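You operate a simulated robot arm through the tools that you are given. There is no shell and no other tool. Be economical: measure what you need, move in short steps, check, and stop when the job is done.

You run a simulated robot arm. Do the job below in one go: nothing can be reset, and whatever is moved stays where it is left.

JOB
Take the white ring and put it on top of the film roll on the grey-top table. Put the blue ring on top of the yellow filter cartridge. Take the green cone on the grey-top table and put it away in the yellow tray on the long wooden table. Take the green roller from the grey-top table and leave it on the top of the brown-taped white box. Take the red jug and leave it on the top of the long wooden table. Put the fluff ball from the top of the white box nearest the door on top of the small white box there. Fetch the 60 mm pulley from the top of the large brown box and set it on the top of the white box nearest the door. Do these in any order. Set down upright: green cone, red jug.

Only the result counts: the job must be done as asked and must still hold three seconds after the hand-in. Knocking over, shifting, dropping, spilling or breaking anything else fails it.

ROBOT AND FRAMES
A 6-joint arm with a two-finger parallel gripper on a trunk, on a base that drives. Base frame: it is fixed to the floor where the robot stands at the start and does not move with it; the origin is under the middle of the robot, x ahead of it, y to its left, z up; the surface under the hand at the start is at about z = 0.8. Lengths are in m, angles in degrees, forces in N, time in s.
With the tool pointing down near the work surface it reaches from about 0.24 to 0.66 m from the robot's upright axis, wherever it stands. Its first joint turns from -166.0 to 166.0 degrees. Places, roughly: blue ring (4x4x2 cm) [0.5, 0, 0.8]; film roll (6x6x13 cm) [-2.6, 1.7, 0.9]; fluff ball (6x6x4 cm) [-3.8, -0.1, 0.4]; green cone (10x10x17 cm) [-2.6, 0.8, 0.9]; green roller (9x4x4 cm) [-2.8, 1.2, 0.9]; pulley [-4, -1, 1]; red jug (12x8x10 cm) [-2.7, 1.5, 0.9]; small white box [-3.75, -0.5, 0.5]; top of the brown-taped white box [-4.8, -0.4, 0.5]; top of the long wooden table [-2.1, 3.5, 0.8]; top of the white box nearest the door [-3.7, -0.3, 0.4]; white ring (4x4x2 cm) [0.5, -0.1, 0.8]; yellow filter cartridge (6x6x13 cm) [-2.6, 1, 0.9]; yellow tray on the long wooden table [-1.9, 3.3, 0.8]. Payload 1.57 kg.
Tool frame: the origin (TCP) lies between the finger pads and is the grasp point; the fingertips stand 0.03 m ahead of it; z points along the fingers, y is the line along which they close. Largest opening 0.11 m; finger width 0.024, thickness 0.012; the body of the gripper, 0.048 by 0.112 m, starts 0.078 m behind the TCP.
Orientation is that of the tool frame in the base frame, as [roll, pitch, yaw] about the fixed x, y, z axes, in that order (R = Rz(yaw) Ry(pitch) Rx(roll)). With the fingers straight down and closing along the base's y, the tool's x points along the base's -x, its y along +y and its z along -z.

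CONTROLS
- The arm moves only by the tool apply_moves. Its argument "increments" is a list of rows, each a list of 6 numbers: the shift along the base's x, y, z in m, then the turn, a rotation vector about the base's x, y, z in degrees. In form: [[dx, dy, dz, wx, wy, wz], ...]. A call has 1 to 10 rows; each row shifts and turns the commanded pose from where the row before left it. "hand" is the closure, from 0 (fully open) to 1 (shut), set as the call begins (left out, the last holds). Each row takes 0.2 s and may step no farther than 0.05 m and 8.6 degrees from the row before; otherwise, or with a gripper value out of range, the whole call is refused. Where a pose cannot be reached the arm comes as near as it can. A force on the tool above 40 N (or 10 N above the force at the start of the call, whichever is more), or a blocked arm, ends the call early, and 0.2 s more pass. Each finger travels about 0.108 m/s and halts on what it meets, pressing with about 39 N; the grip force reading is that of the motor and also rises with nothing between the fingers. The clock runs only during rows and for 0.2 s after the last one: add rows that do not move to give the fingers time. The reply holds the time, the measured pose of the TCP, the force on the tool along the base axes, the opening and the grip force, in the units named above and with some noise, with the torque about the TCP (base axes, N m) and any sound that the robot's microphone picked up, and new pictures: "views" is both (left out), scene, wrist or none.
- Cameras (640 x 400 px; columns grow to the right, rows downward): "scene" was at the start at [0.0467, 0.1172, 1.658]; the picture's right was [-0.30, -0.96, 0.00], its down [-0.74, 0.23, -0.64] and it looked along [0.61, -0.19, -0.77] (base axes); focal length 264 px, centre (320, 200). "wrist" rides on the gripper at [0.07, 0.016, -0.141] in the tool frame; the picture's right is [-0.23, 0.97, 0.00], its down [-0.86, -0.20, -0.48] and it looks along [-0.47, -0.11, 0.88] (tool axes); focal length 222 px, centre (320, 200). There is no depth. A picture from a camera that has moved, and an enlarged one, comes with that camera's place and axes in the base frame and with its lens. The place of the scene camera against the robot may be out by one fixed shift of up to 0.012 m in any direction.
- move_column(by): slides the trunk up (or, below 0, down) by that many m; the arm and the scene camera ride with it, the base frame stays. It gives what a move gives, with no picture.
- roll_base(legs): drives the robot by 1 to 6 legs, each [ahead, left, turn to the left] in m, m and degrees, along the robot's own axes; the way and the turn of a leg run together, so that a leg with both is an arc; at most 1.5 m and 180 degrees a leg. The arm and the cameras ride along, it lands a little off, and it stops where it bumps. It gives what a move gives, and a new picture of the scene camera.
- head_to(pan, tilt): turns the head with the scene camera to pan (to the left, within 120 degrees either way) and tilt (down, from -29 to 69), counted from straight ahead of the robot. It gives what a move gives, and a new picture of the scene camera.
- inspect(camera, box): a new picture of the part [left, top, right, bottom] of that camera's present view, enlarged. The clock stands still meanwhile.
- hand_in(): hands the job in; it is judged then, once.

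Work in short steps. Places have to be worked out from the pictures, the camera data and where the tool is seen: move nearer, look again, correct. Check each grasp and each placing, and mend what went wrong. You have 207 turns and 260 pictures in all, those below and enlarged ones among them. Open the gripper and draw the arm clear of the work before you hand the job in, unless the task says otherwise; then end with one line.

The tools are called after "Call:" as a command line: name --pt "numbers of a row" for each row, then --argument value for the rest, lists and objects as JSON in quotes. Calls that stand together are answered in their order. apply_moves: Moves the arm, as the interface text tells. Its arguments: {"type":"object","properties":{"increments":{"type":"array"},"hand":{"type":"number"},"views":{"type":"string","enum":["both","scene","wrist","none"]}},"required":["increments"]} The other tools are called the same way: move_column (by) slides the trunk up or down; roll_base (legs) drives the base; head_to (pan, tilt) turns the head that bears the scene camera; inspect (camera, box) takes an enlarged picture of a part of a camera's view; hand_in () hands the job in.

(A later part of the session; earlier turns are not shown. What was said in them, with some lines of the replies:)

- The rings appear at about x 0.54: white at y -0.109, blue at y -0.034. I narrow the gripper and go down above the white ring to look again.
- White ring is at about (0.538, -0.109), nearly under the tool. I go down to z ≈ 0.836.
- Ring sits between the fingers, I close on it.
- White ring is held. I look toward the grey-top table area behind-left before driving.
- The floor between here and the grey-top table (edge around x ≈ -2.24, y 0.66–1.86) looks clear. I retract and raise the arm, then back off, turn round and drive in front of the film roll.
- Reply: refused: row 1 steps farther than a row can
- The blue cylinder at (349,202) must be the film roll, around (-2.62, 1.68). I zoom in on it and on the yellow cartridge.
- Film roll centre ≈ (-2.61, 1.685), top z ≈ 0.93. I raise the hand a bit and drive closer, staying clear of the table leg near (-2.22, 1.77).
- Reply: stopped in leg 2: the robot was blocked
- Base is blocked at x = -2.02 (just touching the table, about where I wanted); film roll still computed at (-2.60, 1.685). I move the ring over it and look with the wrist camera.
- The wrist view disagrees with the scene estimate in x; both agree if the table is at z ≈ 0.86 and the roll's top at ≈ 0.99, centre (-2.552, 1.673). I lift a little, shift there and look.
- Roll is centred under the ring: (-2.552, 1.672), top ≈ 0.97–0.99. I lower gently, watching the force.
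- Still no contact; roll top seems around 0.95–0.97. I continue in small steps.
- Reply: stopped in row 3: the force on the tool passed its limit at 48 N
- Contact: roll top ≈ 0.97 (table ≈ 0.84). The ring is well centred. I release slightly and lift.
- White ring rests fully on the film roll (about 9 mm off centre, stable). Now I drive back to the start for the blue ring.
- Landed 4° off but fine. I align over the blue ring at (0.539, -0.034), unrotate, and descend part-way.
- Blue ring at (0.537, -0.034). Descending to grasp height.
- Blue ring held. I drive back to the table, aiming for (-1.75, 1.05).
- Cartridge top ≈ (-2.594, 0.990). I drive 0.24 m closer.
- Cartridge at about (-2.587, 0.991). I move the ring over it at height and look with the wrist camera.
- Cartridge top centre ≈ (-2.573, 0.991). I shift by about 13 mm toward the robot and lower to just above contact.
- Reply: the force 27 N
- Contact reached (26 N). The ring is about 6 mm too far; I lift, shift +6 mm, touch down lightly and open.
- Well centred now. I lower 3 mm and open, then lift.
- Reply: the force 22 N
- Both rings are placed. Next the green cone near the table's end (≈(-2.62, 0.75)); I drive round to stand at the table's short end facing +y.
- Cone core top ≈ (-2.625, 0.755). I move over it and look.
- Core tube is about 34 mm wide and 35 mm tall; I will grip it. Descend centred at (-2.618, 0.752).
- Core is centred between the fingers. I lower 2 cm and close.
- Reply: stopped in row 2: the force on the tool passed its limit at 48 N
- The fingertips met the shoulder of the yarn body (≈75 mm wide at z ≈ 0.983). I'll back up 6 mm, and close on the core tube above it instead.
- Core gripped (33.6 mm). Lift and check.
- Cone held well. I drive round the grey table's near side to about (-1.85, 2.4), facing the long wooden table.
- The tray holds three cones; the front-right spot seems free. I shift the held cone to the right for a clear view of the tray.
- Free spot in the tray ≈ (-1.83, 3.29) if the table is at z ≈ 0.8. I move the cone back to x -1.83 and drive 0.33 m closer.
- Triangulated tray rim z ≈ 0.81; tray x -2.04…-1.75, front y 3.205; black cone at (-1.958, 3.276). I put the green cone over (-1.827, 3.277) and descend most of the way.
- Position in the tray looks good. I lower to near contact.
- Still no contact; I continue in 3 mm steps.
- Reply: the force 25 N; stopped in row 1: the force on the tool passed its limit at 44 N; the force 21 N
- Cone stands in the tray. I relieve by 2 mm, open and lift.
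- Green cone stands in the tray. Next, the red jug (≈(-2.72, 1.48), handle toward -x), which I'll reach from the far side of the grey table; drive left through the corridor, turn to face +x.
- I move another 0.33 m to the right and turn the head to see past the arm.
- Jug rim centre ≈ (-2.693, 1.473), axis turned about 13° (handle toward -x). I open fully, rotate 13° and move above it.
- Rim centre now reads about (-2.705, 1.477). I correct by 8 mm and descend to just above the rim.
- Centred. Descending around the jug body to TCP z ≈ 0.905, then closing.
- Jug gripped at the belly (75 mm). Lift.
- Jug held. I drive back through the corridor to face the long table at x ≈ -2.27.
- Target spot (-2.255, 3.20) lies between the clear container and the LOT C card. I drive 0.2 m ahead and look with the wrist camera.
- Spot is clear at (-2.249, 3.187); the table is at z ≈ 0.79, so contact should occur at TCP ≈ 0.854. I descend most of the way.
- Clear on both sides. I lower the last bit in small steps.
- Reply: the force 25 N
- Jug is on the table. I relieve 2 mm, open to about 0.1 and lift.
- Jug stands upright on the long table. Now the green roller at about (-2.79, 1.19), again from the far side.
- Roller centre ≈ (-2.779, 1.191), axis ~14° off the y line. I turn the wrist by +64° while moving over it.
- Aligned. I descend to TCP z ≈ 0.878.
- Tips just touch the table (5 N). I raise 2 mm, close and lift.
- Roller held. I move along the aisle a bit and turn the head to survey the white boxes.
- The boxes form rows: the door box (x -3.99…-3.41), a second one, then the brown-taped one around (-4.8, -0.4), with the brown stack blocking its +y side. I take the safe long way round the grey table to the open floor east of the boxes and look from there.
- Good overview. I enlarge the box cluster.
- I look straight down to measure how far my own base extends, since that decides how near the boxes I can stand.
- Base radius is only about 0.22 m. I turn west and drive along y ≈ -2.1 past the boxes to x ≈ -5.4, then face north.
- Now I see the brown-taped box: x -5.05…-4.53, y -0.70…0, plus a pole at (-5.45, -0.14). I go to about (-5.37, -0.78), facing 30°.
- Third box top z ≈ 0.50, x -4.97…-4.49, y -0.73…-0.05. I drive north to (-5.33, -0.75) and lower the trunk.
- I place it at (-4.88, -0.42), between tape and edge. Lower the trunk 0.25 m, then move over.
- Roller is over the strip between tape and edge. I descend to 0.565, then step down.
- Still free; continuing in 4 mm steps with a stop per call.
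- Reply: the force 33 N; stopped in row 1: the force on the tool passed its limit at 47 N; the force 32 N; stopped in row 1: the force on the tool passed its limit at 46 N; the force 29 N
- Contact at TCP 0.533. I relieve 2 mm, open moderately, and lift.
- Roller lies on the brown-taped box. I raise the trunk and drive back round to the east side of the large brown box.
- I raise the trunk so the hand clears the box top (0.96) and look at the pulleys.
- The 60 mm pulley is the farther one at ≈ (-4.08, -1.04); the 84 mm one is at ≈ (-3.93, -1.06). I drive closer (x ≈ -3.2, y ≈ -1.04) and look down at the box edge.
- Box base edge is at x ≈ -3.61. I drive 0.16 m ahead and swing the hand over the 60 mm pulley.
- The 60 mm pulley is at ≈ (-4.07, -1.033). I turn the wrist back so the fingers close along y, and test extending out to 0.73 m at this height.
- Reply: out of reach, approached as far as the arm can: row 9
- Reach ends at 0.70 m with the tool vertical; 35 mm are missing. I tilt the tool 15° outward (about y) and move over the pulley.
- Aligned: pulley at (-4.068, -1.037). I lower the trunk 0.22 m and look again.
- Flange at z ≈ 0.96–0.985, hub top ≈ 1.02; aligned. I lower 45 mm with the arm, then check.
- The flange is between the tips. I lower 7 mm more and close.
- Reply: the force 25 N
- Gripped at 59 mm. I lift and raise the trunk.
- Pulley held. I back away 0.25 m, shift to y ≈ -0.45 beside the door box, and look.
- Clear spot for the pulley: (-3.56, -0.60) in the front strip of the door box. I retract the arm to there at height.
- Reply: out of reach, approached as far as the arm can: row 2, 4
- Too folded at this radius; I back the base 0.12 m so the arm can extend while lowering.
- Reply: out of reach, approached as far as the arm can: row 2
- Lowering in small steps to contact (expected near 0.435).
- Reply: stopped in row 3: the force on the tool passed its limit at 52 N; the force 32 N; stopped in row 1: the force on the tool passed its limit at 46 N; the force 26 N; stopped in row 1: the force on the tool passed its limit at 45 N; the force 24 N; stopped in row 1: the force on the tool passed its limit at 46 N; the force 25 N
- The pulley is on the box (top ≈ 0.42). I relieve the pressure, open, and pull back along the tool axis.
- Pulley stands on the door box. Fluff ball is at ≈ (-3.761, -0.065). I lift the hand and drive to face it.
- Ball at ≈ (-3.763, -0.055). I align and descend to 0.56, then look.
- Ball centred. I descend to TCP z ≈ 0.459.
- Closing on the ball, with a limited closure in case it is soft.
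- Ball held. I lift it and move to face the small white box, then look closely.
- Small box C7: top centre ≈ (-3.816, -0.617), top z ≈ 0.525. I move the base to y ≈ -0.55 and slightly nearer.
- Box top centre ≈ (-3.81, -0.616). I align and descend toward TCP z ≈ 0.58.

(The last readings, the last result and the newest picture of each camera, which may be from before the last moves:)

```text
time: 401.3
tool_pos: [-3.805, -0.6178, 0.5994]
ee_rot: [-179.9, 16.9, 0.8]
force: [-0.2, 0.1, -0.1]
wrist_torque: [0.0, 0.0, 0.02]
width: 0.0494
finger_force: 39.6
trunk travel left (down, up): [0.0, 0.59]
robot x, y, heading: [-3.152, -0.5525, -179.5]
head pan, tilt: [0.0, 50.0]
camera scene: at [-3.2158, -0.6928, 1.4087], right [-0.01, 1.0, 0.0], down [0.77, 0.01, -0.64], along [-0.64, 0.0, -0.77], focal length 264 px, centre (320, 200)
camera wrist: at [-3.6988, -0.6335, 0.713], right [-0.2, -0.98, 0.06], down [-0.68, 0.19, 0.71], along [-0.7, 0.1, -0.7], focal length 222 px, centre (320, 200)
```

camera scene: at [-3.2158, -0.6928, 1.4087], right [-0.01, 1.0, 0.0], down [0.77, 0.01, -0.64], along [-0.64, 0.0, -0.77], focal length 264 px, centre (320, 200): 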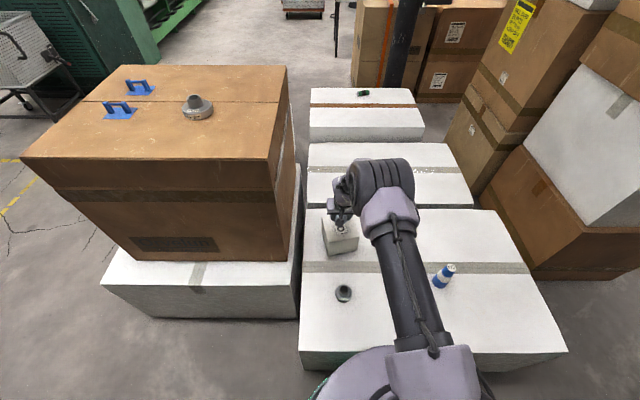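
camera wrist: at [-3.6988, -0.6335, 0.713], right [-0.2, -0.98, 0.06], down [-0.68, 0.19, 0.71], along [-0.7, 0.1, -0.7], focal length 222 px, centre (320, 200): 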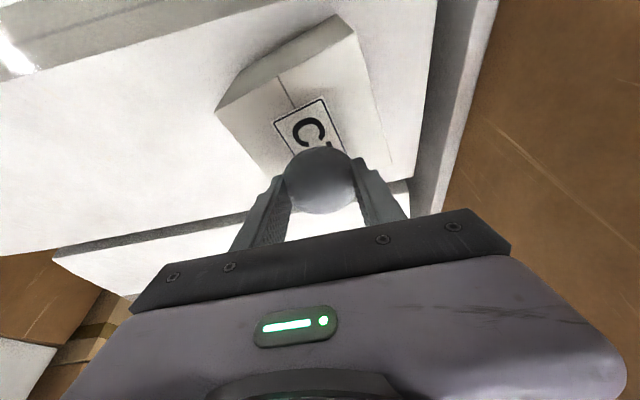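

Small correction of +6 mm in x, then lower in small steps.

Call:
apply_moves --pt "0.006 0.002 -0.012 0 0 0" --pt "0 0 -0.008 0 0 0" --pt "0 0 0 0 0 0" --views "none"

Call:
apply_moves --pt "0 0 -0.004 0 0 0" --pt "0 0 0 0 0 0" --views "wrist"

```text
time: 402.1
tool_pos: [-3.7992, -0.6158, 0.5797]
ee_rot: [-179.9, 16.9, 1.0]
force: [-0.6, 0.3, -0.2]
wrist_torque: [0.01, 0.0, -0.02]
width: 0.0491
finger_force: 38.4
trunk travel left (down, up): [0.0, 0.59]
robot x, y, heading: [-3.1535, -0.5502, -180.0]
head pan, tilt: [0.0, 50.0]
```

```text
time: 402.7
tool_pos: [-3.7994, -0.6148, 0.5766]
ee_rot: [-179.8, 17.0, 0.9]
force: [-0.2, 1.0, -1.1]
wrist_torque: [0.03, 0.02, 0.0]
width: 0.0493
finger_force: 39.2
trunk travel left (down, up): [0.0, 0.59]
robot x, y, heading: [-3.1567, -0.5522, -179.8]
head pan, tilt: [0.0, 50.0]
camera wrist: at [-3.6932, -0.6302, 0.6905], right [-0.2, -0.98, 0.06], down [-0.68, 0.19, 0.71], along [-0.7, 0.1, -0.7], focal length 222 px, centre (320, 200)
```

wrist: 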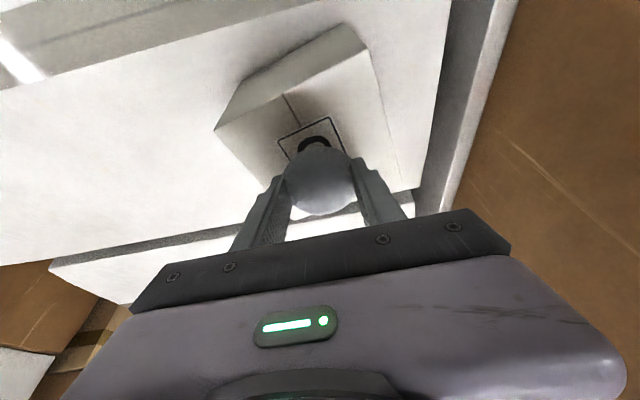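

Call:
apply_moves --pt "0 0 -0.004 0 0 0" --pt "0 0 0 0 0 0" --views "none"

Call:
apply_moves --pt "0 0 -0.004 0 0 0" --pt "0 0 0 0 0 0" --views "wrist"

```text
time: 403.3
tool_pos: [-3.8007, -0.6157, 0.573]
ee_rot: [-179.8, 17.1, 0.9]
force: [0.1, -0.4, 2.2]
wrist_torque: [-0.04, 0.05, 0.0]
width: 0.0491
finger_force: 38.6
trunk travel left (down, up): [0.0, 0.59]
robot x, y, heading: [-3.1509, -0.5516, -179.5]
head pan, tilt: [0.0, 50.0]
```

```text
time: 403.9
tool_pos: [-3.8005, -0.614, 0.5709]
ee_rot: [-179.8, 17.4, 0.8]
force: [1.0, 1.3, 28.4]
wrist_torque: [-0.67, 0.28, -0.03]
width: 0.0491
finger_force: 39.0
trunk travel left (down, up): [0.0, 0.59]
robot x, y, heading: [-3.1543, -0.5544, -179.6]
head pan, tilt: [0.0, 50.0]
camera wrist: at [-3.6931, -0.6299, 0.6847], right [-0.2, -0.98, 0.07], down [-0.68, 0.19, 0.71], along [-0.71, 0.1, -0.7], focal length 222 px, centre (320, 200)
```

wrist: 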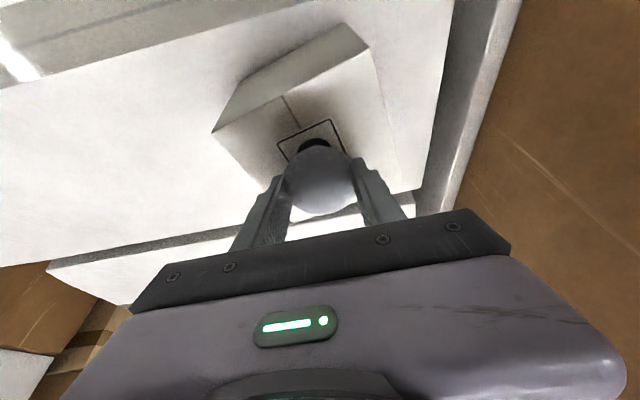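

Contact. I relieve, open, and back off along the tool axis.

Call:
apply_moves --pt "0 0 0.003 0 0 0" --pt "0 0 0 0 0 0" --views "none"

Call:
apply_moves --pt "0 0 0 0 0 0" --pt "0 0 0 0 0 0" --hand 0.15 --views "none"

Call:
apply_moves --pt "0.009 0 0.03 0 0 0" --pt "0.012 0 0.04 0 0 0" --pt "0.01 0 0.045 0 0 0" --pt "0 0 0.05 0 0 0" --views "both"

```text
time: 404.5
tool_pos: [-3.7995, -0.6138, 0.5713]
ee_rot: [-179.8, 16.9, 0.9]
force: [-3.7, 0.0, 10.8]
wrist_torque: [-0.29, 0.29, -0.13]
width: 0.049
finger_force: 39.3
trunk travel left (down, up): [0.0, 0.59]
robot x, y, heading: [-3.1534, -0.5516, -179.7]
head pan, tilt: [0.0, 50.0]
```

```text
time: 405.1
tool_pos: [-3.7991, -0.613, 0.5715]
ee_rot: [-179.8, 16.9, 0.9]
force: [0.5, 0.0, 0.4]
wrist_torque: [0.01, 0.0, 0.01]
width: 0.0936
finger_force: 0.0
trunk travel left (down, up): [0.0, 0.59]
robot x, y, heading: [-3.1532, -0.551, -179.7]
head pan, tilt: [0.0, 50.0]
```

```text
time: 406.1
tool_pos: [-3.7691, -0.614, 0.7372]
ee_rot: [-179.8, 16.9, 0.8]
force: [-0.2, 0.1, 1.4]
wrist_torque: [-0.03, 0.01, 0.0]
width: 0.0935
finger_force: 0.2
trunk travel left (down, up): [0.0, 0.59]
robot x, y, heading: [-3.1592, -0.5507, -179.5]
head pan, tilt: [0.0, 50.0]
camera scene: at [-3.2155, -0.6928, 1.4087], right [-0.01, 1.0, 0.0], down [0.77, 0.01, -0.64], along [-0.64, 0.0, -0.77], focal length 264 px, centre (320, 200)
camera wrist: at [-3.6617, -0.6296, 0.8514], right [-0.2, -0.98, 0.06], down [-0.68, 0.19, 0.71], along [-0.7, 0.1, -0.7], focal length 222 px, centre (320, 200)
```

scene: 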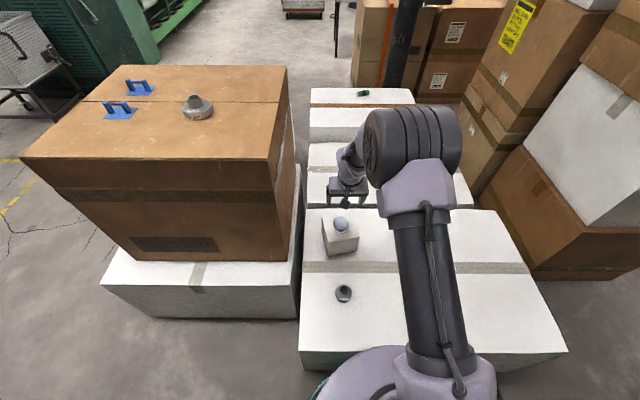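
wrist: 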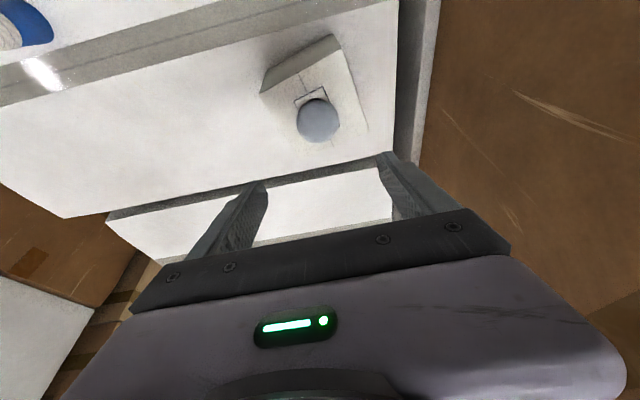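

The fluff ball sits on the small box. I back away and take a final look at the boxes and the grey table.

Call:
roll_base --legs '[[-0.4, 0, 0]]'

Call:
head_to --pan -75 --tilt 20

Call:
inspect --camera "scene" --box '[100, 100, 500, 350]'

```text
time: 408.6
tool_pos: [-3.3686, -0.6141, 0.7367]
ee_rot: [-179.9, 16.9, 1.4]
force: [0.4, -0.1, -0.6]
wrist_torque: [-0.01, 0.03, -0.01]
width: 0.0937
finger_force: 0.1
trunk travel left (down, up): [0.0, 0.59]
robot x, y, heading: [-2.7554, -0.5451, -179.3]
head pan, tilt: [0.0, 50.0]
camera scene: at [-2.8149, -0.6886, 1.4087], right [-0.02, 1.0, 0.0], down [0.77, 0.01, -0.64], along [-0.64, -0.01, -0.77], focal length 264 px, centre (320, 200)
```

scene: 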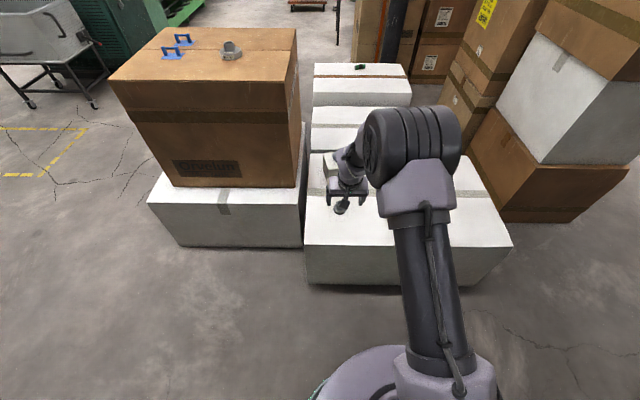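

```text
time: 410.1
tool_pos: [-3.3693, -0.6135, 0.7378]
ee_rot: [-179.9, 16.9, 1.4]
force: [0.2, -0.2, -0.4]
wrist_torque: [-0.01, 0.01, -0.01]
width: 0.0936
finger_force: 0.0
trunk travel left (down, up): [0.0, 0.59]
robot x, y, heading: [-2.7486, -0.5509, -179.1]
head pan, tilt: [-75.0, 20.0]
camera scene: at [-2.7636, -0.5978, 1.4543], right [0.96, 0.28, 0.0], down [0.09, -0.33, -0.94], along [-0.26, 0.9, -0.34], focal length 264 px, centre (320, 200)
```

scene: 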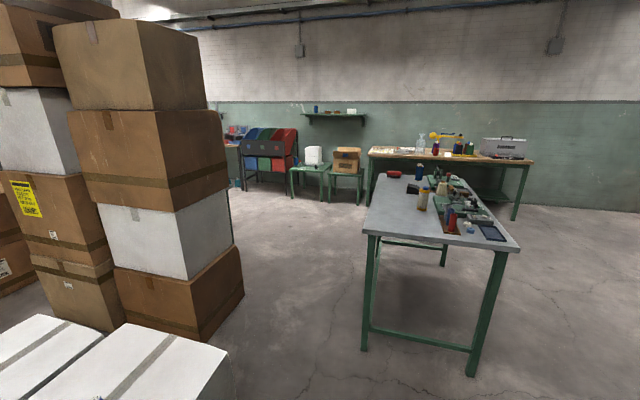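

```text
1.60 times, centred on (300, 225) of scene
camera zoom: at [-2.7636, -0.5978, 1.4543], right [0.96, 0.28, 0.0], down [0.09, -0.33, -0.94], along [-0.26, 0.9, -0.34], focal length 423 px, centre (352, 160)
```

zoom: 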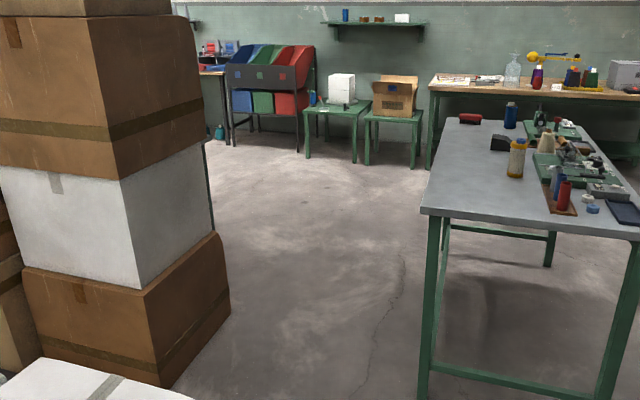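

Call:
inspect --camera "scene" --box '[380, 130, 530, 230]'

Call:
head_to --pan -25 --tilt 40

```text
4.00 times, centred on (455, 180) of scene
camera zoom: at [-2.7636, -0.5978, 1.4543], right [0.96, 0.28, 0.0], down [0.09, -0.33, -0.94], along [-0.26, 0.9, -0.34], focal length 1057 px, centre (-220, 280)
```

zoom: 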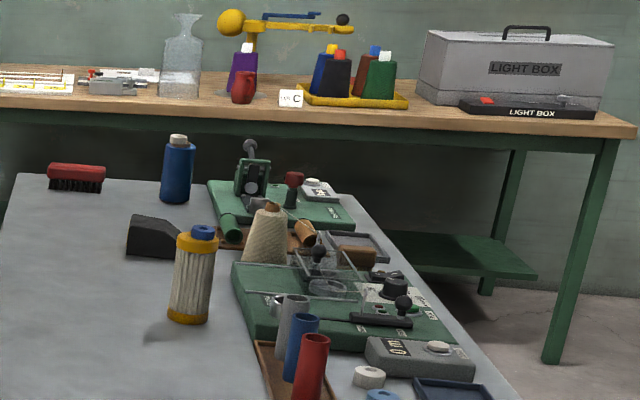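

```text
time: 411.2
tool_pos: [-3.3692, -0.6157, 0.7369]
ee_rot: [-179.8, 16.9, 1.4]
force: [0.4, 0.1, 0.8]
wrist_torque: [0.0, 0.03, 0.01]
width: 0.0934
finger_force: 0.1
trunk travel left (down, up): [0.0, 0.59]
robot x, y, heading: [-2.7518, -0.5462, -179.0]
head pan, tilt: [-25.0, 40.0]
camera scene: at [-2.8156, -0.6526, 1.4229], right [0.41, 0.91, 0.0], down [0.59, -0.26, -0.77], along [-0.7, 0.31, -0.64], focal length 264 px, centre (320, 200)
```

scene: 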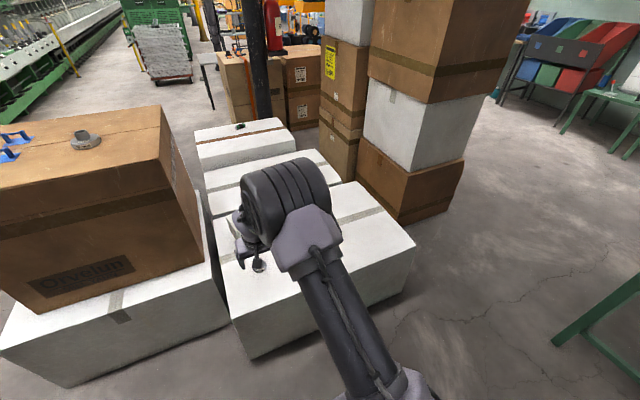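

All items are in place, the gripper is open and the arm is clear of the work. Handing in.

Call:
hand_in

```text
The job is handed in.
```

I moved all seven items to where you asked, with the green cone and red jug set down upright, then opened the gripper, drew the arm clear and handed the job in.
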